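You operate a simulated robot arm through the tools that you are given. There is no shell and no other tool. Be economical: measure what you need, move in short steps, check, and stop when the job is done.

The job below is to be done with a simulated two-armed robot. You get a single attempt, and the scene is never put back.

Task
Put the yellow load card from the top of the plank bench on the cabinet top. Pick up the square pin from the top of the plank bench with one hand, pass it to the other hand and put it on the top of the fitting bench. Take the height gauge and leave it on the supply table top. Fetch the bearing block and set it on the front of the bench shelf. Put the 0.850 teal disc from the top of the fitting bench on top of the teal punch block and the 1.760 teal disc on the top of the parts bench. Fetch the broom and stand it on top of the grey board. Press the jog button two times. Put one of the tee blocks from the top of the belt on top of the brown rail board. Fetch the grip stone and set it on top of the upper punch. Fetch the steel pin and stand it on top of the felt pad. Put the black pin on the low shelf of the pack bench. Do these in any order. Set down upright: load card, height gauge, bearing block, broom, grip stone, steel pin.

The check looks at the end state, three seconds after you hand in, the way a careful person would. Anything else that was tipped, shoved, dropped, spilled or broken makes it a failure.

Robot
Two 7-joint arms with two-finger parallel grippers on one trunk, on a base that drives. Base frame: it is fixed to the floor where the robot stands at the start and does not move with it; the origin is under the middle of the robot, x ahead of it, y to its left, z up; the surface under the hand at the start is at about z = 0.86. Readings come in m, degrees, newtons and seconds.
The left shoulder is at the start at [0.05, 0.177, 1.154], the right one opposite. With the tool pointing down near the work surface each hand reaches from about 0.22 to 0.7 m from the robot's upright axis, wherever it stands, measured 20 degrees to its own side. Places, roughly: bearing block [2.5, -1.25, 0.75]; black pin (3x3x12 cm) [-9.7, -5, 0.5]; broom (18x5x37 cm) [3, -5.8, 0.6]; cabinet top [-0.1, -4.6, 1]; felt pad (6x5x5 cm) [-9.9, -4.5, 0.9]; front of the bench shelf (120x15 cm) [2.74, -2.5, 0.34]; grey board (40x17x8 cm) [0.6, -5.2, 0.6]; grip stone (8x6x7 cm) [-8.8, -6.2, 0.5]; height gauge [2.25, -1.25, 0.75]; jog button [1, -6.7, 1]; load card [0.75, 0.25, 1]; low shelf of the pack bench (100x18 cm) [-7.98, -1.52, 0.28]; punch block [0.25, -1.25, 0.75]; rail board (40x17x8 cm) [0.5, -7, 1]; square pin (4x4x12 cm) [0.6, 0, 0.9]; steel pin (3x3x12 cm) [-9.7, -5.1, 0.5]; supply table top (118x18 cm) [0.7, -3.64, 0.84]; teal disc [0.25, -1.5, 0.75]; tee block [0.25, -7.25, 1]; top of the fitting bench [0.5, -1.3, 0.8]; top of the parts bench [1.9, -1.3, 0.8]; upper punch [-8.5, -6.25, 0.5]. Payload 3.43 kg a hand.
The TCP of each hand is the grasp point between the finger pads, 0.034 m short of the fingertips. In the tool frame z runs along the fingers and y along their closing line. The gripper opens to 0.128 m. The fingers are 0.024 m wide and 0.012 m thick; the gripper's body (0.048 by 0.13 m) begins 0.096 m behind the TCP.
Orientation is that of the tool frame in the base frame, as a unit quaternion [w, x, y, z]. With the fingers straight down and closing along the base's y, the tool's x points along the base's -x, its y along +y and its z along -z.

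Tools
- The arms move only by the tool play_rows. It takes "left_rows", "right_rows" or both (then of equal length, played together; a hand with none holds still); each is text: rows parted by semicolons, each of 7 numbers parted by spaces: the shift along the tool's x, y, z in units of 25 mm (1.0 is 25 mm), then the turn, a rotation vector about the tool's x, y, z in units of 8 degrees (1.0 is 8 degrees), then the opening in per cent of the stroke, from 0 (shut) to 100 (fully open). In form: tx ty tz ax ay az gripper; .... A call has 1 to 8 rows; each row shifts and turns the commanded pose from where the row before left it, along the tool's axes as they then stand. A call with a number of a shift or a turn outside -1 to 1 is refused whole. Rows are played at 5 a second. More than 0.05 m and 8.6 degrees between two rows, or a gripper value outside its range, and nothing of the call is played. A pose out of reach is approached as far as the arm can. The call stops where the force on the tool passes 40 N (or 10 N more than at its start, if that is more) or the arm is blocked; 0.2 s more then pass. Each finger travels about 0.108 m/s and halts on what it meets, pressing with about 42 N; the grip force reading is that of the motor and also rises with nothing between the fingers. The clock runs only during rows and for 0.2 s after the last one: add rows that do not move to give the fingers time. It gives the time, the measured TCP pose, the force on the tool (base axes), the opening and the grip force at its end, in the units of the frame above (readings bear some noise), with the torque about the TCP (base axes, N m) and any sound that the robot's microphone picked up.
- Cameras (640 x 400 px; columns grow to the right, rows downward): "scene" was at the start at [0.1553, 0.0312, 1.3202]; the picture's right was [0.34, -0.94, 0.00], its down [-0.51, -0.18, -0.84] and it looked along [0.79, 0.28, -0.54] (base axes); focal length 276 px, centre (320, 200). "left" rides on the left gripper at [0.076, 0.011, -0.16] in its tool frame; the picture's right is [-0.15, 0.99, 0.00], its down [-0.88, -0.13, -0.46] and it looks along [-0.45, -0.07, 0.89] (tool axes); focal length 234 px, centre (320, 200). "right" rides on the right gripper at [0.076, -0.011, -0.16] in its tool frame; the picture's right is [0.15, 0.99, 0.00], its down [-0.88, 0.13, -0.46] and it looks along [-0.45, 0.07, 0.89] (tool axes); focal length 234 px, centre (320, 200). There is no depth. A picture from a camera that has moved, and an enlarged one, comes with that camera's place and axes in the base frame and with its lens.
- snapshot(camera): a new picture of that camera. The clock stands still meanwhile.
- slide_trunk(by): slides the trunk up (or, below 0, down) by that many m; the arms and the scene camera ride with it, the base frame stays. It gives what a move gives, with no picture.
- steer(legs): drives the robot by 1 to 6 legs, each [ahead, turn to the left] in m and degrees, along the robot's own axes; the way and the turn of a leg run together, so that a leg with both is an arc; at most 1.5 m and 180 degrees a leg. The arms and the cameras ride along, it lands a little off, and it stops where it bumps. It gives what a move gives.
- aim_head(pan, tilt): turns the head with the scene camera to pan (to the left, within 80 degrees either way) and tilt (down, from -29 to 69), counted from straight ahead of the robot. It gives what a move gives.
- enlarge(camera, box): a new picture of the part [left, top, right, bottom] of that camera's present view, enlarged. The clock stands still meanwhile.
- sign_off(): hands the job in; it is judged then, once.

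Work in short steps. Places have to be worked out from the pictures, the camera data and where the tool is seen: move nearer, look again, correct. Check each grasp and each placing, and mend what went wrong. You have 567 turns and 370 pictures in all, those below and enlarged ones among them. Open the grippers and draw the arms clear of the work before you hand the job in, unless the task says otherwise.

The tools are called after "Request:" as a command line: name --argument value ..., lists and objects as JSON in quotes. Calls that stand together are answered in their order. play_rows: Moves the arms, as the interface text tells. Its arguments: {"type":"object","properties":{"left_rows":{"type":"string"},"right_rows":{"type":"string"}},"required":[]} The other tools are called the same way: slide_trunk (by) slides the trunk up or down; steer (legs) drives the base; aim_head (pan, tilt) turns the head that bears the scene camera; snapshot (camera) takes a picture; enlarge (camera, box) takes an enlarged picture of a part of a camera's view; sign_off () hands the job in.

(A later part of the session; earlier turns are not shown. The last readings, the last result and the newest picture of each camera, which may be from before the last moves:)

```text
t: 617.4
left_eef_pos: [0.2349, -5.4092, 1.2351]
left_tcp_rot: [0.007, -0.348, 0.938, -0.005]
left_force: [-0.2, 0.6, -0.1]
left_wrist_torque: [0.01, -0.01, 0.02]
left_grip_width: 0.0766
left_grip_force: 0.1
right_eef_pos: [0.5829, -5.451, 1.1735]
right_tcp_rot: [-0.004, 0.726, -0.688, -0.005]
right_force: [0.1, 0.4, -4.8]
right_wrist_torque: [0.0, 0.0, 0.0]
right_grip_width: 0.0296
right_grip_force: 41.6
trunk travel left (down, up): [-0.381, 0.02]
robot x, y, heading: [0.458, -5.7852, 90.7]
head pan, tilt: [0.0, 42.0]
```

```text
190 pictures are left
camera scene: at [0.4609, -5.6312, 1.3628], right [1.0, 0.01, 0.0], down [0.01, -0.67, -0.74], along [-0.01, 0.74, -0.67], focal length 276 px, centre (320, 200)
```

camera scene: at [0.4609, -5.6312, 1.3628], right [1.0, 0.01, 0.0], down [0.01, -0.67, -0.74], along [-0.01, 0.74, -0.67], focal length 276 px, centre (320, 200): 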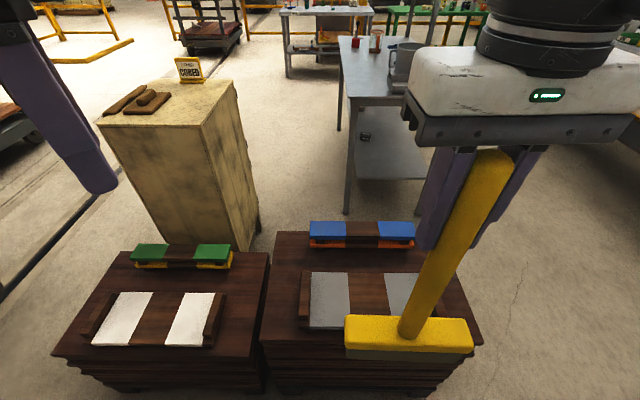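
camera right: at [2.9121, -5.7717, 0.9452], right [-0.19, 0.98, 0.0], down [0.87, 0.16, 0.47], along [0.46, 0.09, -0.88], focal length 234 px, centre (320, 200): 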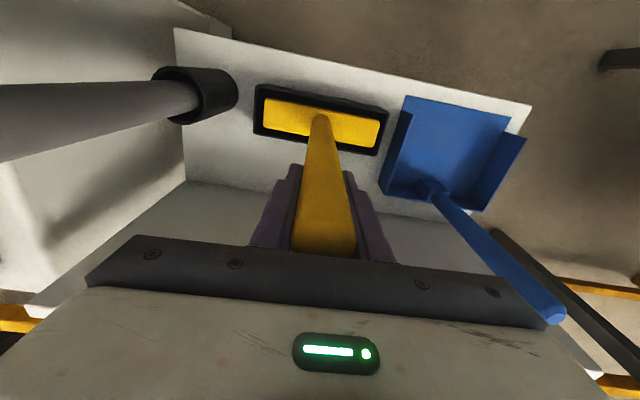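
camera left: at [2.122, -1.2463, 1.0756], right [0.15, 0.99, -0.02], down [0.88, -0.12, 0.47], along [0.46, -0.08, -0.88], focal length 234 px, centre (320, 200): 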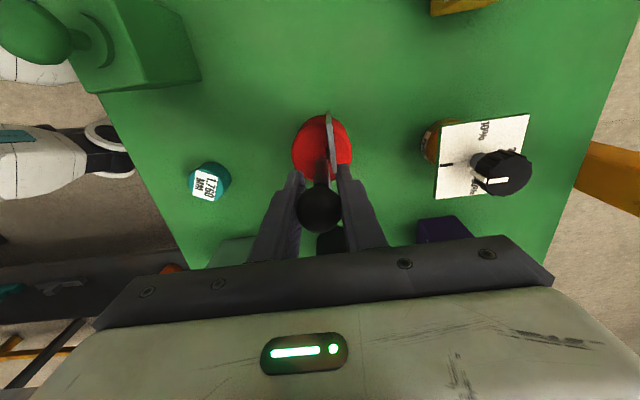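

Request:
play_rows --right_rows "-0.93 -0.06 0 0 0 0 0;-0.93 -0.06 0 0 0 0 0;-0.93 -0.06 0 0 0 0 0;-0.93 -0.06 0 0 0 0 0;-0.93 -0.06 0 0 0 0 0;-0.93 -0.06 0 0 0 0 0;-0.93 -0.06 0 0 0 0 0;-0.93 -0.06 0 0 0 0 0"

Request:
play_rows --right_rows "-0.93 -0.06 0 0 0 0 0;0 0 1 0 0 0 0;0 0 1 0 0 0 0;0 0 1 0 0 0 0;0 0 1 0 0 0 0"

Request:
snapshot --camera "scene"

Request:
snapshot --camera "right"

```text
t: 619.2
left_eef_pos: [0.235, -5.4093, 1.2351]
left_tcp_rot: [0.009, -0.348, 0.937, -0.006]
left_force: [-0.1, -0.3, 0.7]
left_wrist_torque: [0.01, -0.02, 0.0]
left_grip_width: 0.0767
left_grip_force: 0.0
right_eef_pos: [0.5837, -5.2642, 1.1766]
right_tcp_rot: [-0.004, 0.726, -0.688, -0.005]
right_force: [0.3, 1.0, -5.6]
right_wrist_torque: [0.07, 0.02, 0.02]
right_grip_width: 0.0295
right_grip_force: 42.0
trunk travel left (down, up): [-0.381, 0.02]
robot x, y, heading: [0.4584, -5.7836, 90.4]
head pan, tilt: [0.0, 42.0]
```

```text
t: 620.4
left_eef_pos: [0.2353, -5.4102, 1.2356]
left_tcp_rot: [0.008, -0.348, 0.938, -0.005]
left_force: [0.4, -0.5, -0.1]
left_wrist_torque: [0.0, -0.02, -0.04]
left_grip_width: 0.0772
left_grip_force: 0.1
right_eef_pos: [0.5857, -5.2403, 1.0758]
right_tcp_rot: [-0.004, 0.725, -0.688, -0.007]
right_force: [-0.6, -0.2, -4.6]
right_wrist_torque: [0.05, -0.01, 0.0]
right_grip_width: 0.0295
right_grip_force: 41.6
trunk travel left (down, up): [-0.381, 0.02]
robot x, y, heading: [0.4601, -5.7832, 90.6]
head pan, tilt: [0.0, 42.0]
```

```text
189 pictures are left
camera scene: at [0.4608, -5.6307, 1.3627], right [1.0, 0.01, 0.0], down [0.01, -0.67, -0.74], along [-0.01, 0.74, -0.67], focal length 276 px, centre (320, 200)
```

scene: 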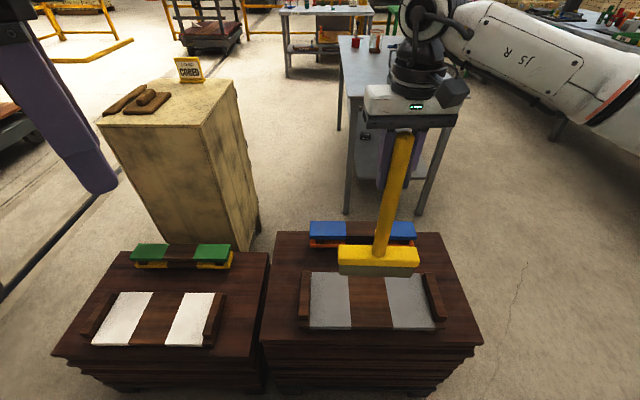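

```text
188 pictures are left
camera right: at [0.6017, -5.3176, 1.234], right [-0.98, -0.2, 0.0], down [-0.18, 0.87, 0.47], along [-0.09, 0.46, -0.88], focal length 234 px, centre (320, 200)
```

right: 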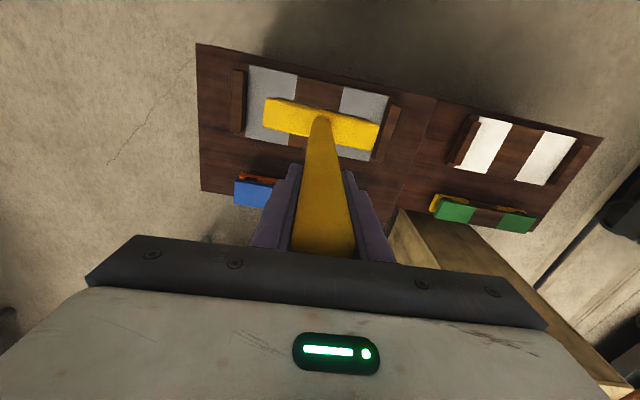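

Request:
play_rows --right_rows "-0.3 -0.48 0.9 0 0 0 0;0 0 0.9 0 0 0 0;0 0 0.9 0 0 0 0;0 0 0.9 0 0 0 0;0 0 0.9 0 0 0 0"

Request:
snapshot --camera "scene"

```text
t: 621.6
left_eef_pos: [0.2361, -5.4106, 1.2357]
left_tcp_rot: [0.007, -0.348, 0.938, -0.006]
left_force: [0.4, 0.2, -0.7]
left_wrist_torque: [-0.05, 0.01, -0.02]
left_grip_width: 0.0769
left_grip_force: 0.1
right_eef_pos: [0.5959, -5.2321, 0.9627]
right_tcp_rot: [-0.005, 0.725, -0.689, -0.005]
right_force: [1.0, -0.7, -6.1]
right_wrist_torque: [0.08, -0.05, 0.01]
right_grip_width: 0.0298
right_grip_force: 42.2
trunk travel left (down, up): [-0.381, 0.02]
robot x, y, heading: [0.4595, -5.7919, 90.5]
head pan, tilt: [0.0, 42.0]
```

```text
187 pictures are left
camera scene: at [0.4609, -5.6307, 1.3627], right [1.0, 0.01, 0.0], down [0.01, -0.67, -0.74], along [-0.01, 0.74, -0.67], focal length 276 px, centre (320, 200)
```

scene: 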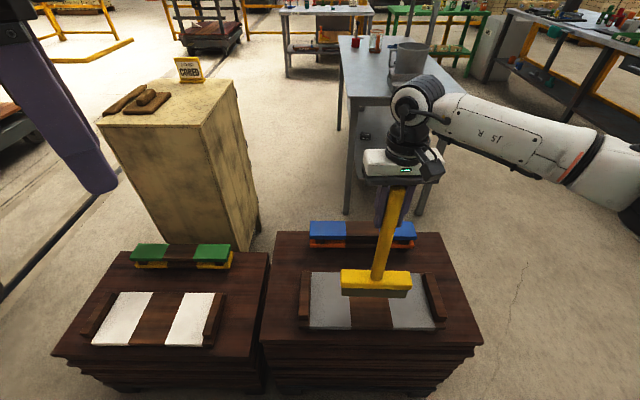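

Request:
play_rows --right_rows "0 0 0.4 0 0 0 0;0 0 0.3 0 0 0 0;0 0 0.2 0 0 0 0;0 0 0.2 0 0 0 0"

Request:
enlarge --camera "scene" --box '[290, 170, 460, 340]'

```text
t: 622.6
left_eef_pos: [0.2353, -5.4111, 1.235]
left_tcp_rot: [0.008, -0.347, 0.938, -0.005]
left_force: [-0.1, -0.5, -1.1]
left_wrist_torque: [-0.04, 0.01, 0.01]
left_grip_width: 0.0772
left_grip_force: 0.2
right_eef_pos: [0.597, -5.2311, 0.9353]
right_tcp_rot: [-0.004, 0.726, -0.687, -0.005]
right_force: [0.0, 0.6, -6.0]
right_wrist_torque: [0.05, 0.01, 0.01]
right_grip_width: 0.0294
right_grip_force: 41.4
trunk travel left (down, up): [-0.381, 0.02]
robot x, y, heading: [0.4587, -5.7884, 90.7]
head pan, tilt: [0.0, 42.0]
```

```text
2.35 times, centred on (375, 255) of scene
camera zoom: at [0.4608, -5.631, 1.3628], right [1.0, 0.01, 0.0], down [0.01, -0.67, -0.74], along [-0.01, 0.74, -0.67], focal length 649 px, centre (191, 71)
```

zoom: 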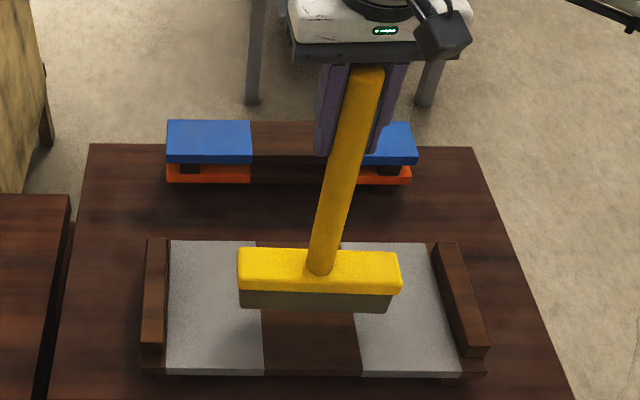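

Request:
play_rows --right_rows "0 0 0.3 0 0 0 0;0 0 0.25 0 0 0 0;0 0 0.2 0 0 0 0;0 0 0.2 0 0 0 0"

Request:
enlarge --camera "scene" --box '[290, 170, 460, 340]'

```text
t: 623.6
left_eef_pos: [0.2353, -5.4092, 1.2349]
left_tcp_rot: [0.008, -0.347, 0.938, -0.005]
left_force: [0.2, 0.0, -0.4]
left_wrist_torque: [0.01, 0.01, -0.01]
left_grip_width: 0.0768
left_grip_force: 0.1
right_eef_pos: [0.5956, -5.2305, 0.9124]
right_tcp_rot: [-0.004, 0.725, -0.689, -0.006]
right_force: [-1.0, -0.6, -5.1]
right_wrist_torque: [0.07, 0.0, 0.02]
right_grip_width: 0.0296
right_grip_force: 42.5
trunk travel left (down, up): [-0.381, 0.02]
robot x, y, heading: [0.4624, -5.7846, 90.7]
head pan, tilt: [0.0, 42.0]
```

```text
2.35 times, centred on (375, 255) of scene
camera zoom: at [0.4608, -5.631, 1.3628], right [1.0, 0.01, 0.0], down [0.01, -0.67, -0.74], along [-0.01, 0.74, -0.67], focal length 649 px, centre (191, 71)
```

zoom: 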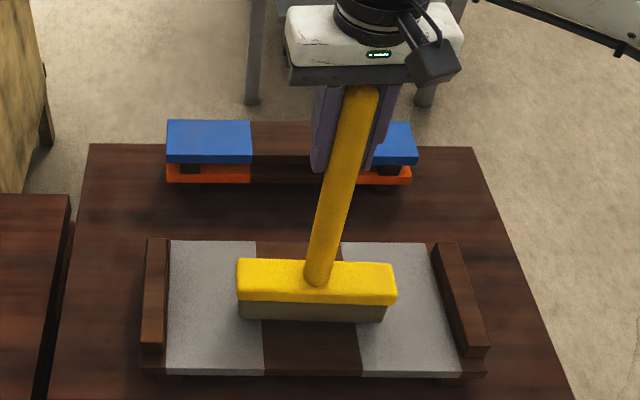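

Request:
play_rows --right_rows "-0.3 0 0.2 0 0 0 0;0 0 0.2 0 0 0 0;0 0 0.15 0 0 0 0;0 0 0.15 0 0 0 0;0 0 0.15 0 0 0 0"

Request:
enlarge --camera "scene" --box '[290, 170, 460, 340]'

```text
t: 624.8
left_eef_pos: [0.2345, -5.4119, 1.236]
left_tcp_rot: [0.007, -0.348, 0.938, -0.005]
left_force: [-0.3, -0.7, -0.2]
left_wrist_torque: [0.02, -0.03, 0.0]
left_grip_width: 0.0766
left_grip_force: 0.1
right_eef_pos: [0.5965, -5.2234, 0.8956]
right_tcp_rot: [-0.005, 0.725, -0.688, -0.006]
right_force: [1.8, -3.3, 17.4]
right_wrist_torque: [-1.67, -0.96, 0.11]
right_grip_width: 0.0299
right_grip_force: 41.7
trunk travel left (down, up): [-0.381, 0.02]
robot x, y, heading: [0.4601, -5.7916, 90.5]
head pan, tilt: [0.0, 42.0]
```

```text
2.35 times, centred on (375, 255) of scene
camera zoom: at [0.4604, -5.6335, 1.3636], right [1.0, 0.01, 0.0], down [0.01, -0.67, -0.74], along [-0.01, 0.74, -0.67], focal length 649 px, centre (191, 71)
```

zoom: 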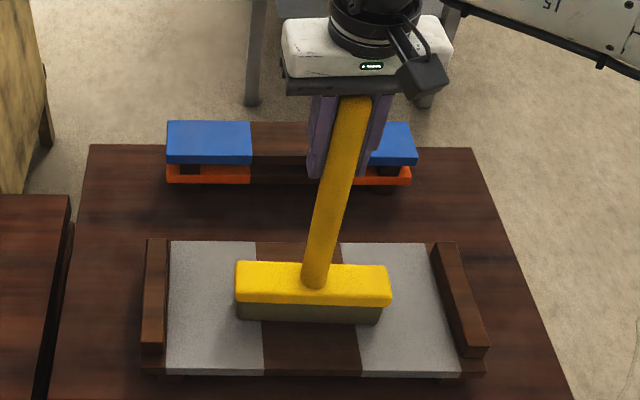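

Contact. Release gently and check that it stands.

Request:
play_rows --right_rows "0 0 -0.06 0 0 0 0;0 0 0 0 0 0 25;0 0 0 0 0 0 30;0 0 0 0 0 0 45;0 0 0 0 0 0 60;0 0 -0.6 0 0 0 60;0 0 -1 0 0 0 60;0 0 -1 0 0 0 60"

Request:
enlarge --camera "scene" --box '[290, 170, 460, 340]'

```text
t: 626.6
left_eef_pos: [0.235, -5.4107, 1.2361]
left_tcp_rot: [0.008, -0.347, 0.938, -0.005]
left_force: [0.2, 1.2, 0.3]
left_wrist_torque: [0.0, -0.01, 0.01]
left_grip_width: 0.0769
left_grip_force: 0.0
right_eef_pos: [0.5964, -5.2244, 0.9586]
right_tcp_rot: [-0.005, 0.725, -0.688, -0.006]
right_force: [-0.1, 0.6, -0.8]
right_wrist_torque: [0.0, 0.01, 0.01]
right_grip_width: 0.0767
right_grip_force: 0.0
trunk travel left (down, up): [-0.381, 0.02]
robot x, y, heading: [0.4613, -5.7888, 90.4]
head pan, tilt: [0.0, 42.0]
```

```text
2.35 times, centred on (375, 255) of scene
camera zoom: at [0.4606, -5.6318, 1.3629], right [1.0, 0.01, 0.0], down [0.01, -0.67, -0.74], along [-0.01, 0.74, -0.67], focal length 649 px, centre (191, 71)
```

zoom: 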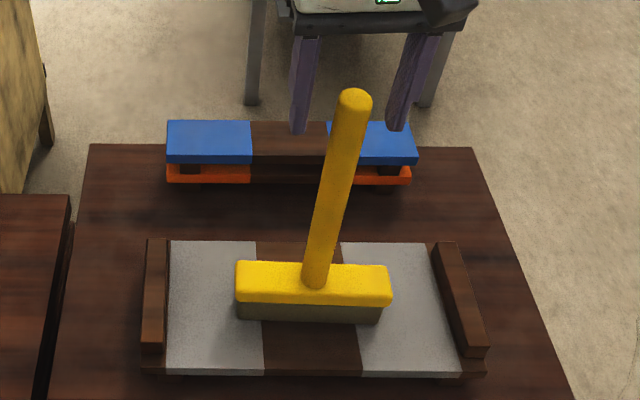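

The broom stands upright. Retract the hand and turn south toward the belt.

Request:
play_rows --right_rows "0 0 -1 0 0 0 60;0 0 -1 0 0 0 60;0 0 -1 0 0 0 60;0 0 -1 0 0 0 60;0 0 -1 0 0 0 60;0 0 -1 0 0 0 60;1 0 -1 0 0 0 60;1 0 -1 0 0 0 60"

Request:
play_rows --right_rows "1 -0.4 0 0 0 0 60;1 -0.4 0 0 0 0 60;1 -0.4 0 0 0 0 60;1 -0.4 0 0 0 0 60;1 -0.4 0 0 0 0 60;1 -0.4 0 0 0 0 60"

Request:
steer --legs '[[0, 180]]'

Request:
aim_head --pan 0 --tilt 28

Request:
snapshot --camera "scene"

```text
t: 628.4
left_eef_pos: [0.2344, -5.4091, 1.235]
left_tcp_rot: [0.008, -0.347, 0.938, -0.005]
left_force: [-0.1, -0.6, 0.7]
left_wrist_torque: [0.01, -0.03, 0.0]
left_grip_width: 0.0769
left_grip_force: 0.0
right_eef_pos: [0.599, -5.2771, 1.1578]
right_tcp_rot: [-0.005, 0.725, -0.689, -0.005]
right_force: [0.1, -0.2, -0.5]
right_wrist_torque: [-0.01, 0.02, -0.04]
right_grip_width: 0.0769
right_grip_force: 0.1
trunk travel left (down, up): [-0.381, 0.02]
robot x, y, heading: [0.459, -5.7861, 90.6]
head pan, tilt: [0.0, 42.0]
```

```text
t: 629.8
left_eef_pos: [0.2362, -5.4108, 1.2358]
left_tcp_rot: [0.009, -0.347, 0.938, -0.006]
left_force: [1.2, -0.4, -0.4]
left_wrist_torque: [0.0, 0.02, -0.01]
left_grip_width: 0.077
left_grip_force: 0.1
right_eef_pos: [0.6676, -5.4231, 1.1542]
right_tcp_rot: [-0.004, 0.725, -0.689, -0.005]
right_force: [0.3, -0.1, 0.7]
right_wrist_torque: [0.0, 0.0, -0.01]
right_grip_width: 0.0769
right_grip_force: 0.0
trunk travel left (down, up): [-0.381, 0.02]
robot x, y, heading: [0.4583, -5.7869, 90.7]
head pan, tilt: [0.0, 42.0]
```

```text
t: 637.6
left_eef_pos: [0.6909, -6.1603, 1.236]
left_tcp_rot: [-0.005, 0.936, 0.351, -0.009]
left_force: [-0.4, 0.8, 0.0]
left_wrist_torque: [0.01, 0.0, -0.01]
left_grip_width: 0.0769
left_grip_force: 0.0
right_eef_pos: [0.2585, -6.1517, 1.1546]
right_tcp_rot: [0.005, 0.685, 0.728, -0.003]
right_force: [0.3, -0.6, 1.0]
right_wrist_torque: [-0.01, 0.02, 0.02]
right_grip_width: 0.0765
right_grip_force: 0.0
trunk travel left (down, up): [-0.381, 0.02]
robot x, y, heading: [0.4623, -5.7892, -88.8]
head pan, tilt: [0.0, 42.0]
```

```text
t: 638.4
left_eef_pos: [0.6895, -6.1608, 1.2363]
left_tcp_rot: [-0.006, 0.936, 0.351, -0.008]
left_force: [-0.4, -0.4, 0.7]
left_wrist_torque: [0.02, 0.0, 0.0]
left_grip_width: 0.0769
left_grip_force: 0.1
right_eef_pos: [0.2584, -6.1523, 1.1543]
right_tcp_rot: [0.005, 0.685, 0.728, -0.005]
right_force: [0.0, 0.4, -0.5]
right_wrist_torque: [0.0, -0.01, -0.01]
right_grip_width: 0.0766
right_grip_force: 0.0
trunk travel left (down, up): [-0.381, 0.02]
robot x, y, heading: [0.4607, -5.787, -88.9]
head pan, tilt: [0.0, 28.0]
```

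```text
182 pictures are left
camera scene: at [0.4656, -5.9464, 1.3843], right [-1.0, -0.02, 0.0], down [-0.01, 0.47, -0.88], along [0.02, -0.88, -0.47], focal length 276 px, centre (320, 200)
```

scene: 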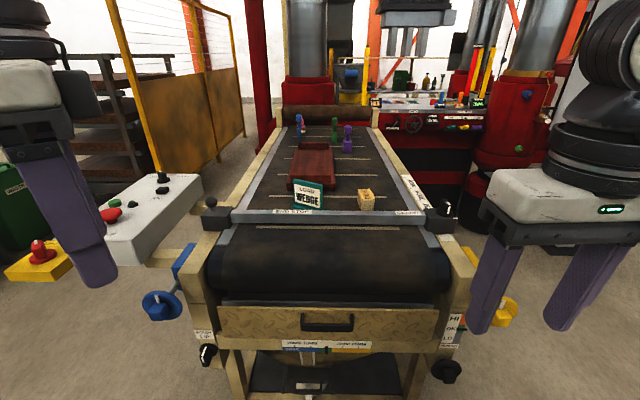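

Request:
enlarge --camera "scene" --box '[230, 90, 430, 220]'

Request:
enlarge --camera "scene" --box '[0, 150, 240, 330]'

```text
3.08 times, centred on (330, 155) of scene
camera zoom: at [0.4656, -5.9464, 1.3843], right [-1.0, -0.02, 0.0], down [-0.01, 0.47, -0.88], along [0.02, -0.88, -0.47], focal length 849 px, centre (289, 338)
```

zoom: 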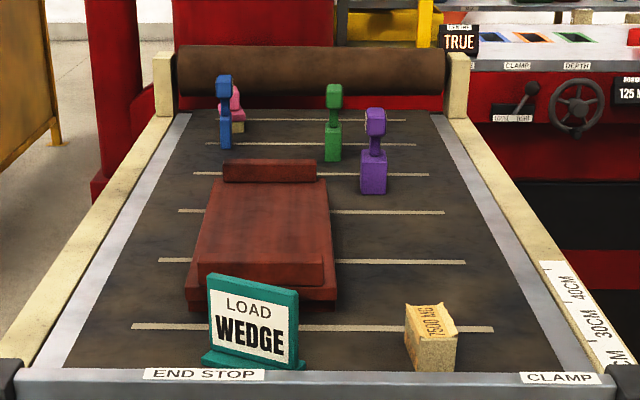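

```text
2.22 times, centred on (120, 240) of scene
camera zoom: at [0.4656, -5.9464, 1.3843], right [-1.0, -0.02, 0.0], down [-0.01, 0.47, -0.88], along [0.02, -0.88, -0.47], focal length 613 px, centre (764, 111)
```

zoom: 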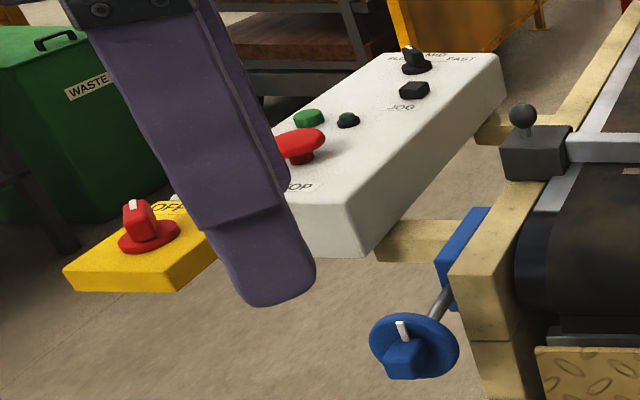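

The JOG button is the black square on the white control box at left (~(0.98, −6.72, 1.0)). Drive nearer so the left hand can press it.

Request:
steer --legs '[[0, 50], [0.48, 0], [0, -51]]'

Request:
aim_head --pan 10 --tilt 38

Request:
snapshot --camera "scene"

Request:
snapshot --camera "left"

```text
t: 645.8
left_eef_pos: [1.0607, -6.4662, 1.2359]
left_tcp_rot: [-0.005, 0.938, 0.346, -0.008]
left_force: [-0.2, 0.1, 1.2]
left_wrist_torque: [0.02, 0.03, 0.0]
left_grip_width: 0.0766
left_grip_force: 0.0
right_eef_pos: [0.6279, -6.4522, 1.1538]
right_tcp_rot: [0.005, 0.689, 0.725, -0.004]
right_force: [-0.6, 0.0, 0.9]
right_wrist_torque: [-0.03, -0.02, 0.04]
right_grip_width: 0.0767
right_grip_force: 0.1
trunk travel left (down, up): [-0.381, 0.02]
robot x, y, heading: [0.8355, -6.0878, -89.6]
head pan, tilt: [0.0, 28.0]
```

```text
t: 646.5
left_eef_pos: [1.0608, -6.4666, 1.2356]
left_tcp_rot: [-0.006, 0.938, 0.346, -0.009]
left_force: [0.3, 0.6, 0.0]
left_wrist_torque: [-0.02, -0.01, 0.01]
left_grip_width: 0.0767
left_grip_force: 0.0
right_eef_pos: [0.6284, -6.4526, 1.1541]
right_tcp_rot: [0.006, 0.689, 0.725, -0.004]
right_force: [0.0, 0.0, -0.2]
right_wrist_torque: [-0.03, 0.04, -0.01]
right_grip_width: 0.0767
right_grip_force: 0.0
trunk travel left (down, up): [-0.381, 0.02]
robot x, y, heading: [0.8397, -6.0927, -89.6]
head pan, tilt: [10.0, 38.0]
```

```text
179 pictures are left
camera scene: at [0.8539, -6.2436, 1.3688], right [-0.98, -0.18, 0.0], down [-0.11, 0.6, -0.79], along [0.14, -0.78, -0.62], focal length 276 px, centre (320, 200)
```

scene: 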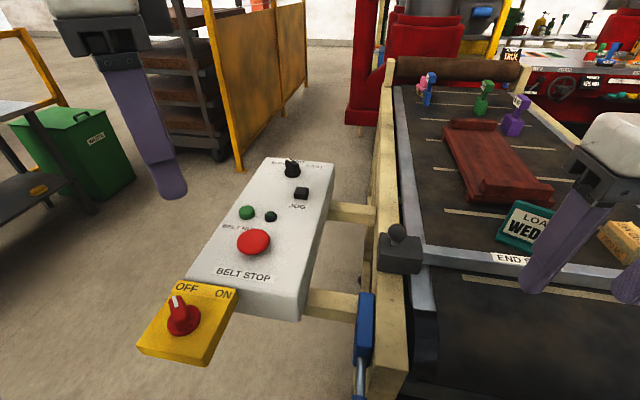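

```text
178 pictures are left
camera left: at [1.1288, -6.4243, 1.3933], right [0.53, -0.85, -0.01], down [-0.75, -0.47, 0.47], along [-0.4, -0.24, -0.88], focal length 234 px, centre (320, 200)
```

left: 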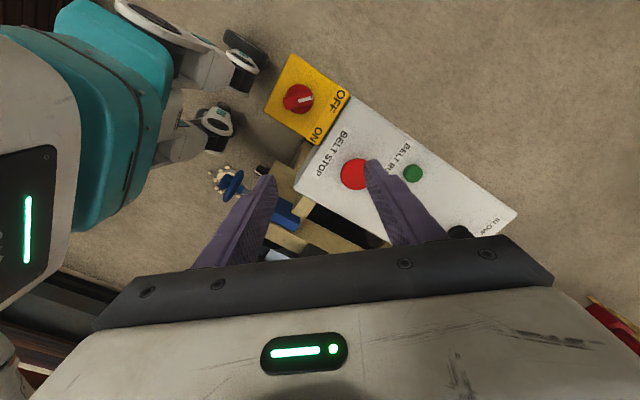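

JOG button triangulated at (0.983, −6.722, 1.0). Close the left gripper and move above it.

Request:
play_rows --left_rows "-1 0.64 0.3 0 0 0 0;-1 0.64 0.3 0 0 0 0;-1 0.64 0.3 0 0 0 0;-1 0.64 0.3 0 0 0 0;-1 0.64 0.4 0 0 0 0;-1 0.64 0.4 0 0 0 0;-1 0.64 0.4 0 0 0 0;-1 0.64 0.4 0 0 0 0"

Request:
play_rows --left_rows "-1 0.64 0.4 0 0 0 0;0 0 0.6 0 0 0 0;0 0 0.6 0 0 0 0"

Request:
snapshot --camera "scene"

Request:
snapshot --camera "left"

```text
t: 648.3
left_eef_pos: [0.991, -6.6939, 1.1645]
left_tcp_rot: [-0.007, 0.938, 0.346, -0.008]
left_force: [-0.6, -0.2, -1.2]
left_wrist_torque: [0.0, 0.01, 0.0]
left_grip_width: 0.0
left_grip_force: 33.0
right_eef_pos: [0.628, -6.4525, 1.1544]
right_tcp_rot: [0.006, 0.689, 0.724, -0.003]
right_force: [-0.5, 0.4, 0.3]
right_wrist_torque: [-0.01, -0.03, -0.01]
right_grip_width: 0.0768
right_grip_force: 0.0
trunk travel left (down, up): [-0.381, 0.02]
robot x, y, heading: [0.8331, -6.0916, -89.6]
head pan, tilt: [10.0, 38.0]
```

```text
t: 649.1
left_eef_pos: [0.9838, -6.7142, 1.1232]
left_tcp_rot: [-0.005, 0.938, 0.346, -0.007]
left_force: [0.6, 0.3, -0.3]
left_wrist_torque: [0.06, -0.01, 0.01]
left_grip_width: 0.0002
left_grip_force: 33.3
left hand out of reach, approached as far as the arm can: row 1
right_eef_pos: [0.6287, -6.4526, 1.1544]
right_tcp_rot: [0.006, 0.689, 0.725, -0.004]
right_force: [-0.3, -0.7, -0.3]
right_wrist_torque: [0.01, 0.0, 0.0]
right_grip_width: 0.0766
right_grip_force: 0.1
trunk travel left (down, up): [-0.381, 0.02]
robot x, y, heading: [0.8321, -6.0887, -89.7]
head pan, tilt: [10.0, 38.0]
```

```text
177 pictures are left
camera scene: at [0.8533, -6.2438, 1.3688], right [-0.98, -0.18, 0.0], down [-0.11, 0.61, -0.79], along [0.14, -0.77, -0.62], focal length 276 px, centre (320, 200)
```

scene: 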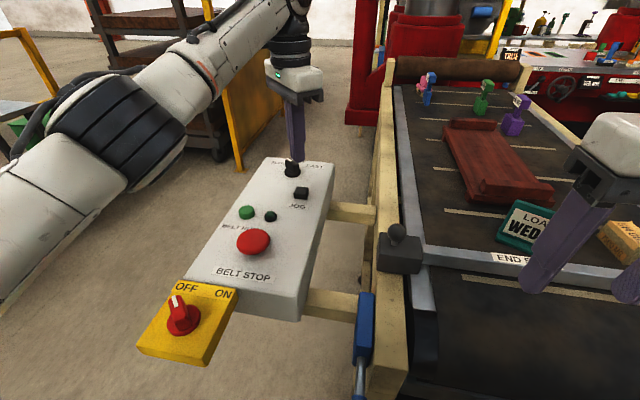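

```text
176 pictures are left
camera left: at [1.0516, -6.672, 1.2815], right [0.53, -0.85, -0.01], down [-0.75, -0.47, 0.47], along [-0.4, -0.24, -0.88], focal length 234 px, centre (320, 200)
```

left: 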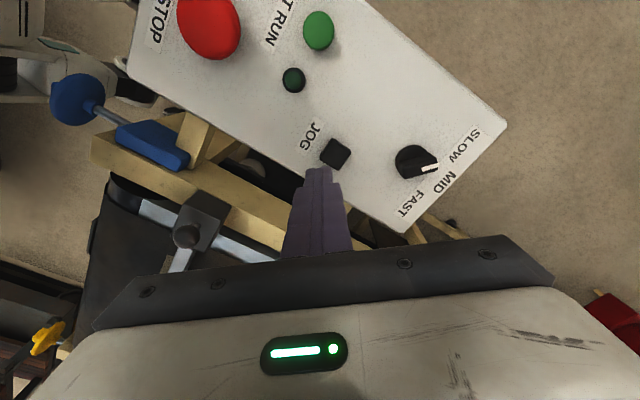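

Request:
play_rows --left_rows "0 0 1 0 0 0 0;-0.25 0.48 1 0 0 0 0;0 0 0.8 0 0 0 0"

Request:
snapshot --camera "left"

```text
t: 649.9
left_eef_pos: [0.9876, -6.7265, 1.0551]
left_tcp_rot: [-0.005, 0.938, 0.346, -0.008]
left_force: [-0.2, -0.3, 0.2]
left_wrist_torque: [-0.01, 0.04, -0.03]
left_grip_width: 0.0
left_grip_force: 33.3
right_eef_pos: [0.6299, -6.4538, 1.1544]
right_tcp_rot: [0.005, 0.689, 0.725, -0.005]
right_force: [0.6, -0.5, 0.5]
right_wrist_torque: [0.03, -0.01, 0.0]
right_grip_width: 0.0765
right_grip_force: 0.0
trunk travel left (down, up): [-0.381, 0.02]
robot x, y, heading: [0.8359, -6.0911, -89.6]
head pan, tilt: [10.0, 38.0]
```

```text
175 pictures are left
camera left: at [1.0553, -6.6844, 1.2112], right [0.53, -0.85, -0.01], down [-0.75, -0.47, 0.47], along [-0.4, -0.24, -0.88], focal length 234 px, centre (320, 200)
```

left: 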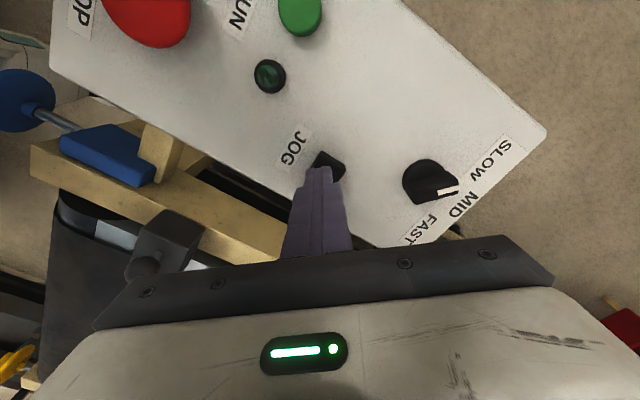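

Request:
play_rows --left_rows "0.18 0.16 0.2 0 0 0 0;0 0 0.2 0 0 0 0;0 0 0.2 0 0 0 0;0 0 0.2 0 0 0 0"

```text
t: 650.9
left_eef_pos: [0.9935, -6.7271, 1.0335]
left_tcp_rot: [-0.005, 0.938, 0.346, -0.008]
left_force: [0.2, -1.0, 1.5]
left_wrist_torque: [-0.02, -0.04, 0.0]
left_grip_width: 0.0
left_grip_force: 32.7
right_eef_pos: [0.6287, -6.4534, 1.155]
right_tcp_rot: [0.006, 0.689, 0.724, -0.004]
right_force: [0.6, 0.5, -0.3]
right_wrist_torque: [0.01, 0.0, 0.02]
right_grip_width: 0.0767
right_grip_force: 0.2
trunk travel left (down, up): [-0.381, 0.02]
robot x, y, heading: [0.8396, -6.0902, -89.7]
head pan, tilt: [10.0, 38.0]
```

Request:
play_rows --left_rows "0 0 0.1 0 0 0 0;0 0 0.1 0 0 0 0;0 0 0.1 0 0 0 0"

```text
t: 651.7
left_eef_pos: [0.9914, -6.7266, 1.0278]
left_tcp_rot: [-0.003, 0.939, 0.345, -0.009]
left_force: [2.7, -1.5, 9.6]
left_wrist_torque: [0.01, -0.17, 0.01]
left_grip_width: 0.0
left_grip_force: 33.1
right_eef_pos: [0.6282, -6.4513, 1.1546]
right_tcp_rot: [0.006, 0.689, 0.725, -0.005]
right_force: [0.9, 0.1, 0.2]
right_wrist_torque: [-0.01, 0.02, 0.04]
right_grip_width: 0.0767
right_grip_force: 0.0
trunk travel left (down, up): [-0.381, 0.02]
robot x, y, heading: [0.8374, -6.0913, -89.7]
head pan, tilt: [10.0, 38.0]
heard: click
```

Heard one click. Release fully, check the belt, then press again.

Request:
play_rows --left_rows "0 0 -0.4 0 0 0 0;0 0 -0.4 0 0 0 0;0 0 0 0 0 0 0"

Request:
snapshot --camera "scene"

```text
t: 652.5
left_eef_pos: [0.9924, -6.7253, 1.0465]
left_tcp_rot: [-0.005, 0.938, 0.346, -0.009]
left_force: [-0.3, 0.0, -1.0]
left_wrist_torque: [0.02, 0.0, -0.02]
left_grip_width: 0.0003
left_grip_force: 32.8
right_eef_pos: [0.6292, -6.4529, 1.1541]
right_tcp_rot: [0.007, 0.689, 0.725, -0.005]
right_force: [1.0, 1.0, 0.4]
right_wrist_torque: [0.01, -0.01, 0.02]
right_grip_width: 0.0768
right_grip_force: 0.1
trunk travel left (down, up): [-0.381, 0.02]
robot x, y, heading: [0.833, -6.0937, -89.8]
head pan, tilt: [10.0, 38.0]
```

```text
174 pictures are left
camera scene: at [0.854, -6.2436, 1.3688], right [-0.98, -0.18, 0.0], down [-0.11, 0.61, -0.79], along [0.14, -0.77, -0.62], focal length 276 px, centre (320, 200)
```

scene: 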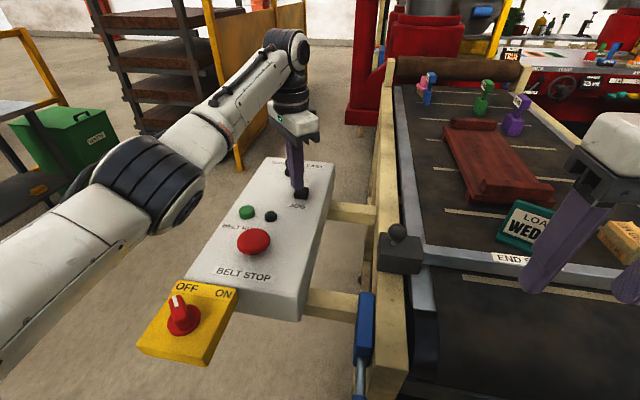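

Request:
play_rows --left_rows "0 0 0.4 0 0 0 0;0 0 0.15 0 0 0 0;0 0 0.1 0 0 0 0;0 0 0.1 0 0 0 0"

```text
t: 653.5
left_eef_pos: [0.9924, -6.7267, 1.0283]
left_tcp_rot: [-0.004, 0.938, 0.346, -0.009]
left_force: [1.4, -2.1, 4.0]
left_wrist_torque: [-0.08, -0.07, -0.01]
left_grip_width: 0.0002
left_grip_force: 32.6
right_eef_pos: [0.6297, -6.4525, 1.1537]
right_tcp_rot: [0.006, 0.689, 0.724, -0.004]
right_force: [-0.3, 0.5, 0.3]
right_wrist_torque: [-0.02, 0.01, 0.0]
right_grip_width: 0.0766
right_grip_force: 0.1
trunk travel left (down, up): [-0.381, 0.02]
robot x, y, heading: [0.8381, -6.0911, -89.3]
head pan, tilt: [10.0, 38.0]
heard: click
```

Second click heard. Lift the left hand away.

Request:
play_rows --left_rows "0 0 -0.6 0 0 0 0;0 0 -1 0 0 0 0;0 0 -1 0 0 0 0;0 0 -1 0 0 0 0;0 0 -1 0 0 0 0;0 0 -1 0 0 0 0;1 -0.64 0 0 0 0 50;1 -0.64 0 0 0 0 50"

Request:
play_rows --left_rows "1 -0.64 0 0 0 0 50;1 -0.64 0 0 0 0 50;1 -0.64 0 0 0 0 50;1 -0.64 0 0 0 0 50;1 -0.64 0 0 0 0 50;1 -0.64 0 0 0 0 50"

Request:
steer --legs '[[-0.15, 0]]'

Request:
aim_head --pan -30 --tilt 22

Request:
snapshot --camera "scene"

```text
t: 655.3
left_eef_pos: [1.0048, -6.7134, 1.1637]
left_tcp_rot: [-0.006, 0.938, 0.347, -0.008]
left_force: [-0.4, 0.6, 0.3]
left_wrist_torque: [-0.02, -0.02, -0.03]
left_grip_width: 0.0639
left_grip_force: 0.1
left hand out of reach, approached as far as the arm can: row 5, 6, 7, 8
right_eef_pos: [0.6294, -6.453, 1.1552]
right_tcp_rot: [0.005, 0.689, 0.725, -0.004]
right_force: [-0.2, 0.5, 0.3]
right_wrist_torque: [-0.03, -0.03, 0.0]
right_grip_width: 0.0769
right_grip_force: 0.1
trunk travel left (down, up): [-0.381, 0.02]
robot x, y, heading: [0.8388, -6.088, -89.5]
head pan, tilt: [10.0, 38.0]
```

```text
t: 656.7
left_eef_pos: [1.0039, -6.7139, 1.1637]
left_tcp_rot: [-0.005, 0.938, 0.347, -0.009]
left_force: [-0.3, 0.2, -0.6]
left_wrist_torque: [0.02, 0.01, 0.01]
left_grip_width: 0.0641
left_grip_force: 0.1
left hand out of reach, approached as far as the arm can: row 1, 2, 3, 4, 5, 6
right_eef_pos: [0.6298, -6.4523, 1.1536]
right_tcp_rot: [0.006, 0.689, 0.725, -0.004]
right_force: [-0.4, -1.3, -0.1]
right_wrist_torque: [-0.03, -0.04, 0.0]
right_grip_width: 0.0767
right_grip_force: 0.1
trunk travel left (down, up): [-0.381, 0.02]
robot x, y, heading: [0.8393, -6.0861, -89.5]
head pan, tilt: [10.0, 38.0]
```

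```text
t: 658.1
left_eef_pos: [1.0039, -6.5645, 1.1647]
left_tcp_rot: [-0.004, 0.938, 0.346, -0.008]
left_force: [-0.1, 0.1, 0.1]
left_wrist_torque: [-0.04, -0.04, 0.03]
left_grip_width: 0.0638
left_grip_force: 0.0
right_eef_pos: [0.6273, -6.3039, 1.1554]
right_tcp_rot: [0.005, 0.689, 0.725, -0.003]
right_force: [0.5, 0.2, -0.7]
right_wrist_torque: [-0.03, 0.0, -0.01]
right_grip_width: 0.0767
right_grip_force: 0.0
trunk travel left (down, up): [-0.381, 0.02]
robot x, y, heading: [0.8343, -5.9396, -89.7]
head pan, tilt: [10.0, 38.0]
```

```text
t: 659.1
left_eef_pos: [1.0034, -6.5659, 1.1637]
left_tcp_rot: [-0.005, 0.938, 0.346, -0.008]
left_force: [0.8, -0.2, 0.5]
left_wrist_torque: [0.03, 0.02, 0.01]
left_grip_width: 0.0643
left_grip_force: 0.0
right_eef_pos: [0.6274, -6.3039, 1.1542]
right_tcp_rot: [0.005, 0.69, 0.724, -0.004]
right_force: [0.3, 0.4, -0.3]
right_wrist_torque: [0.02, 0.01, 0.03]
right_grip_width: 0.0767
right_grip_force: 0.0
trunk travel left (down, up): [-0.381, 0.02]
robot x, y, heading: [0.837, -5.9448, -89.6]
head pan, tilt: [-30.0, 22.0]
```

```text
173 pictures are left
camera scene: at [0.7913, -6.091, 1.3939], right [-0.87, 0.49, 0.0], down [0.18, 0.33, -0.93], along [-0.46, -0.81, -0.37], focal length 276 px, centre (320, 200)
```

scene: 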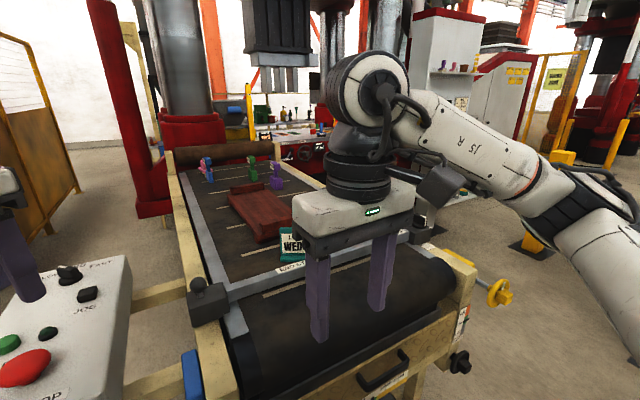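

Left arm is stuck at full extension (singular). Nudge it down/sideways to free it, then fold it back.

Request:
play_rows --left_rows "0 -0.8 0.5 0 0 0 50;0 -0.8 0.5 0 0 0 50;0.5 -0.8 0.5 0 0 0 50;1 -0.64 0 0 0 0 50;1 -0.64 0 0 0 0 50;1 -0.64 0 0 0 0 50;1 -0.64 0 0 0 0 50;1 -0.64 0 0 0 0 50"

```text
t: 660.9
left_eef_pos: [1.0021, -6.5643, 1.1635]
left_tcp_rot: [-0.004, 0.938, 0.346, -0.008]
left_force: [0.1, -0.4, -0.3]
left_wrist_torque: [0.03, 0.03, -0.01]
left_grip_width: 0.0641
left_grip_force: 0.1
left hand out of reach, approached as far as the arm can: row 1, 2, 3, 4, 5, 6, 7, 8
right_eef_pos: [0.6274, -6.3025, 1.1557]
right_tcp_rot: [0.005, 0.69, 0.724, -0.005]
right_force: [-1.0, -0.4, 0.5]
right_wrist_torque: [-0.03, -0.03, -0.01]
right_grip_width: 0.077
right_grip_force: 0.1
trunk travel left (down, up): [-0.381, 0.02]
robot x, y, heading: [0.8332, -5.9408, -89.5]
head pan, tilt: [-30.0, 22.0]
```

Request:
play_rows --left_rows "0 0 1 0 0 0 50;0 0 1 0 0 0 50;0 0 1 0 0 0 50"

Request:
play_rows --left_rows "0.5 -0.5 0.3 0 0 0 50;0.5 -0.5 0.3 0 0 0 50;0.7 -0.6 0 0 0 0 50;0.7 -0.6 0 0 0 0 50"

```text
t: 661.7
left_eef_pos: [1.0015, -6.5642, 1.0884]
left_tcp_rot: [-0.005, 0.938, 0.346, -0.009]
left_force: [0.0, -0.6, -0.5]
left_wrist_torque: [-0.04, 0.0, -0.01]
left_grip_width: 0.0639
left_grip_force: 0.0
right_eef_pos: [0.6283, -6.3042, 1.154]
right_tcp_rot: [0.005, 0.689, 0.724, -0.004]
right_force: [0.6, 0.4, -0.7]
right_wrist_torque: [0.02, 0.03, 0.0]
right_grip_width: 0.077
right_grip_force: 0.1
trunk travel left (down, up): [-0.381, 0.02]
robot x, y, heading: [0.8346, -5.9416, -89.5]
head pan, tilt: [-30.0, 22.0]
```

```text
t: 662.7
left_eef_pos: [1.0096, -6.4831, 1.0724]
left_tcp_rot: [-0.004, 0.938, 0.346, -0.008]
left_force: [0.0, 0.4, -0.7]
left_wrist_torque: [0.0, 0.0, 0.01]
left_grip_width: 0.064
left_grip_force: 0.0
right_eef_pos: [0.6282, -6.3038, 1.1543]
right_tcp_rot: [0.006, 0.69, 0.724, -0.004]
right_force: [-0.4, 0.8, 0.0]
right_wrist_torque: [-0.01, -0.01, 0.02]
right_grip_width: 0.0768
right_grip_force: 0.1
trunk travel left (down, up): [-0.381, 0.02]
robot x, y, heading: [0.8348, -5.9413, -89.7]
head pan, tilt: [-30.0, 22.0]
```

Request:
play_rows --left_rows "0.8 -0.6 0 0 0 0 50;0.8 -0.6 0 0 0 0 50;0.8 -0.6 -0.5 0 0 0 50;0.8 -0.6 -0.7 0 0 0 50;0.8 -0.2 -0.7 0 0 0 50;0 0 -1 0 0 0 50;0 0 -1 0 0 0 50;0 0 -1 0 0 0 50"

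Request:
steer --legs '[[0, -90], [1.3, 0], [0, 60]]'

Request:
aim_head --pan 10 --tilt 25

Request:
snapshot --camera "scene"

```text
t: 664.5
left_eef_pos: [1.0476, -6.3701, 1.1961]
left_tcp_rot: [-0.004, 0.938, 0.346, -0.008]
left_force: [0.7, 0.2, 0.1]
left_wrist_torque: [-0.01, -0.02, 0.0]
left_grip_width: 0.0639
left_grip_force: 0.1
right_eef_pos: [0.6269, -6.3039, 1.1543]
right_tcp_rot: [0.006, 0.689, 0.725, -0.004]
right_force: [-0.6, 0.7, 0.6]
right_wrist_torque: [-0.01, -0.03, 0.01]
right_grip_width: 0.0769
right_grip_force: 0.0
trunk travel left (down, up): [-0.381, 0.02]
robot x, y, heading: [0.8349, -5.9423, -89.6]
head pan, tilt: [-30.0, 22.0]
```

```text
t: 677.5
left_eef_pos: [-0.4784, -6.4637, 1.1946]
left_tcp_rot: [-0.006, 0.994, 0.107, -0.007]
left_force: [0.1, -0.5, 0.5]
left_wrist_torque: [-0.01, -0.01, 0.0]
left_grip_width: 0.064
left_grip_force: 0.0
right_eef_pos: [-0.8162, -6.2065, 1.1539]
right_tcp_rot: [0.003, 0.845, 0.535, -0.005]
right_force: [0.2, -0.8, 0.3]
right_wrist_torque: [0.0, 0.02, 0.0]
right_grip_width: 0.0767
right_grip_force: 0.1
trunk travel left (down, up): [-0.381, 0.02]
robot x, y, heading: [-0.457, -5.9857, -117.9]
head pan, tilt: [-30.0, 22.0]
```

```text
t: 678.5
left_eef_pos: [-0.4784, -6.4637, 1.1962]
left_tcp_rot: [-0.007, 0.994, 0.108, -0.007]
left_force: [0.3, 1.1, -0.2]
left_wrist_torque: [0.0, -0.03, 0.01]
left_grip_width: 0.064
left_grip_force: 0.1
right_eef_pos: [-0.816, -6.2073, 1.154]
right_tcp_rot: [0.004, 0.845, 0.534, -0.006]
right_force: [-0.3, 0.5, 0.1]
right_wrist_torque: [0.02, 0.04, 0.0]
right_grip_width: 0.0771
right_grip_force: 0.1
trunk travel left (down, up): [-0.381, 0.02]
robot x, y, heading: [-0.4629, -5.9877, -117.7]
head pan, tilt: [10.0, 25.0]
```

```text
172 pictures are left
camera scene: at [-0.521, -6.1335, 1.3891], right [-0.95, 0.31, 0.0], down [0.13, 0.4, -0.91], along [-0.28, -0.86, -0.42], focal length 276 px, centre (320, 200)
```

scene: 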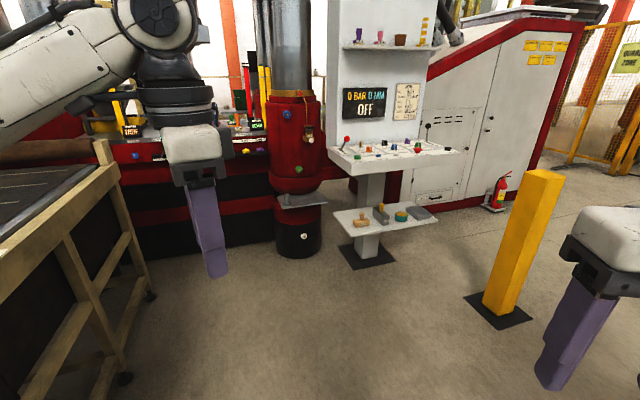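

Request:
steer --legs '[[0, 39], [1.15, 0], [0, 79]]'

Request:
aim_head --pan 0 --tilt 38

Request:
snapshot --camera "scene"

```text
t: 689.6
left_eef_pos: [0.1905, -6.8964, 1.1963]
left_tcp_rot: [0.003, 0.414, 0.91, -0.009]
left_force: [0.3, -0.1, 0.1]
left_wrist_torque: [0.01, 0.01, 0.04]
left_grip_width: 0.0638
left_grip_force: 0.0
right_eef_pos: [0.1284, -7.3159, 1.1541]
right_tcp_rot: [0.006, -0.029, 1.0, 0.001]
right_force: [0.1, 0.4, 0.7]
right_wrist_torque: [-0.04, 0.01, 0.0]
right_grip_width: 0.0769
right_grip_force: 0.1
trunk travel left (down, up): [-0.381, 0.02]
robot x, y, heading: [-0.2356, -7.1112, 1.0]
head pan, tilt: [10.0, 25.0]
```

```text
t: 690.4
left_eef_pos: [0.1898, -6.8962, 1.1957]
left_tcp_rot: [0.002, 0.414, 0.91, -0.009]
left_force: [-0.3, -0.8, -0.3]
left_wrist_torque: [-0.01, 0.01, 0.01]
left_grip_width: 0.0637
left_grip_force: 0.1
right_eef_pos: [0.1288, -7.3163, 1.1542]
right_tcp_rot: [0.007, -0.029, 1.0, 0.001]
right_force: [0.6, 0.4, -0.1]
right_wrist_torque: [0.02, 0.0, -0.01]
right_grip_width: 0.0767
right_grip_force: 0.1
trunk travel left (down, up): [-0.381, 0.02]
robot x, y, heading: [-0.2389, -7.1127, 0.8]
head pan, tilt: [0.0, 38.0]
```

```text
171 pictures are left
camera scene: at [-0.0794, -7.108, 1.3689], right [0.02, -1.0, 0.0], down [-0.62, -0.01, -0.79], along [0.79, 0.01, -0.62], focal length 276 px, centre (320, 200)
```

scene: 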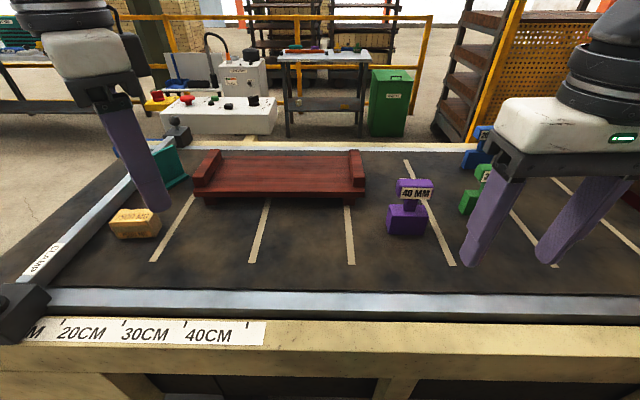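

Request:
snapshot --camera "right"

Request:
enlarge --camera "scene" --box '[160, 120, 480, 270]'

```text
170 pictures are left
camera right: at [0.0516, -7.3317, 1.3128], right [-0.2, 0.98, 0.0], down [0.86, 0.18, 0.47], along [0.46, 0.1, -0.88], focal length 234 px, centre (320, 200)
```

right: 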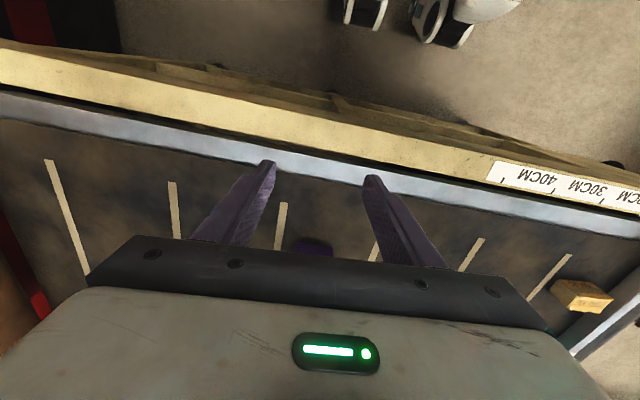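

```text
2.00 times, centred on (320, 195) of scene
camera zoom: at [-0.0794, -7.108, 1.3689], right [0.02, -1.0, 0.0], down [-0.62, -0.01, -0.79], along [0.79, 0.01, -0.62], focal length 552 px, centre (320, 210)
```

zoom: 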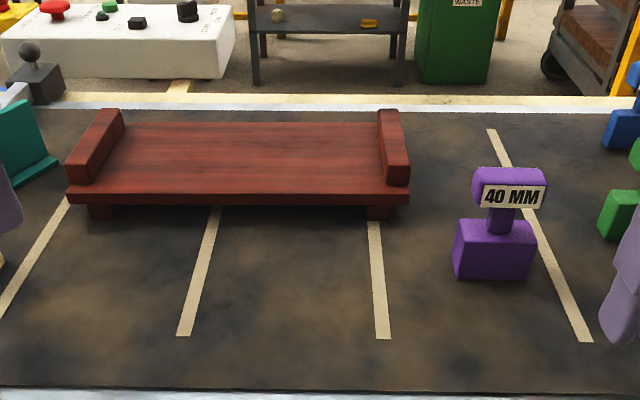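

The purple tee (40 MM) at ~(0.37, −7.287) is easiest. Nudge forward 5 cm and move the right hand above it.

Request:
steer --legs '[[0.05, 0]]'

Request:
play_rows --right_rows "-0.96 0.095 0 0 0 0 85;-0.96 0.095 0 0 0 0 85;-0.96 0.095 0 0 0 0 85;-0.96 0.095 0 0 0 0 85;-0.96 0.095 0 0 0 0 85;-0.96 0.095 0 0 0 0 85;-0.96 0.095 0 0 0 0 85;-0.96 0.095 0 0 0 0 85"

Request:
snapshot --camera "right"

```text
t: 691.3
left_eef_pos: [0.2405, -6.8961, 1.1949]
left_tcp_rot: [0.001, 0.414, 0.91, -0.009]
left_force: [0.8, -0.6, -0.3]
left_wrist_torque: [-0.02, 0.03, -0.01]
left_grip_width: 0.0638
left_grip_force: 0.1
right_eef_pos: [0.1781, -7.3148, 1.1544]
right_tcp_rot: [0.006, -0.03, 1.0, 0.001]
right_force: [0.2, 0.2, 0.5]
right_wrist_torque: [0.0, 0.02, -0.02]
right_grip_width: 0.0769
right_grip_force: 0.0
trunk travel left (down, up): [-0.381, 0.02]
robot x, y, heading: [-0.1884, -7.1126, 0.9]
head pan, tilt: [0.0, 38.0]
```

```text
t: 693.1
left_eef_pos: [0.2407, -6.8958, 1.1957]
left_tcp_rot: [0.003, 0.415, 0.91, -0.009]
left_force: [-0.4, 0.1, -0.4]
left_wrist_torque: [-0.01, 0.02, 0.0]
left_grip_width: 0.0638
left_grip_force: 0.0
right_eef_pos: [0.3692, -7.2848, 1.1564]
right_tcp_rot: [0.007, -0.029, 1.0, 0.002]
right_force: [-1.4, 0.1, -0.4]
right_wrist_torque: [0.08, 0.0, 0.02]
right_grip_width: 0.1092
right_grip_force: 0.1
trunk travel left (down, up): [-0.381, 0.02]
robot x, y, heading: [-0.1894, -7.1126, 0.9]
head pan, tilt: [0.0, 38.0]
```

```text
168 pictures are left
camera right: at [0.2925, -7.3009, 1.3158], right [-0.2, 0.98, 0.0], down [0.86, 0.18, 0.47], along [0.46, 0.1, -0.88], focal length 234 px, centre (320, 200)
```

right: 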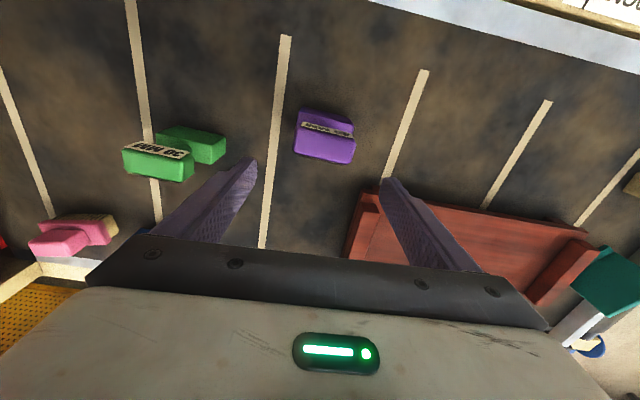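

Request:
enlarge --camera "right" --box '[260, 80, 400, 190]'

```text
3.64 times, centred on (330, 135) of right
camera zoom: at [0.2925, -7.3009, 1.3158], right [-0.2, 0.98, 0.0], down [0.86, 0.18, 0.47], along [0.46, 0.1, -0.88], focal length 852 px, centre (284, 436)
```

zoom: 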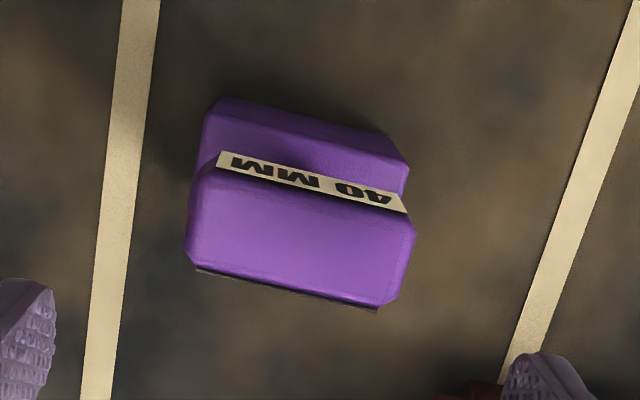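

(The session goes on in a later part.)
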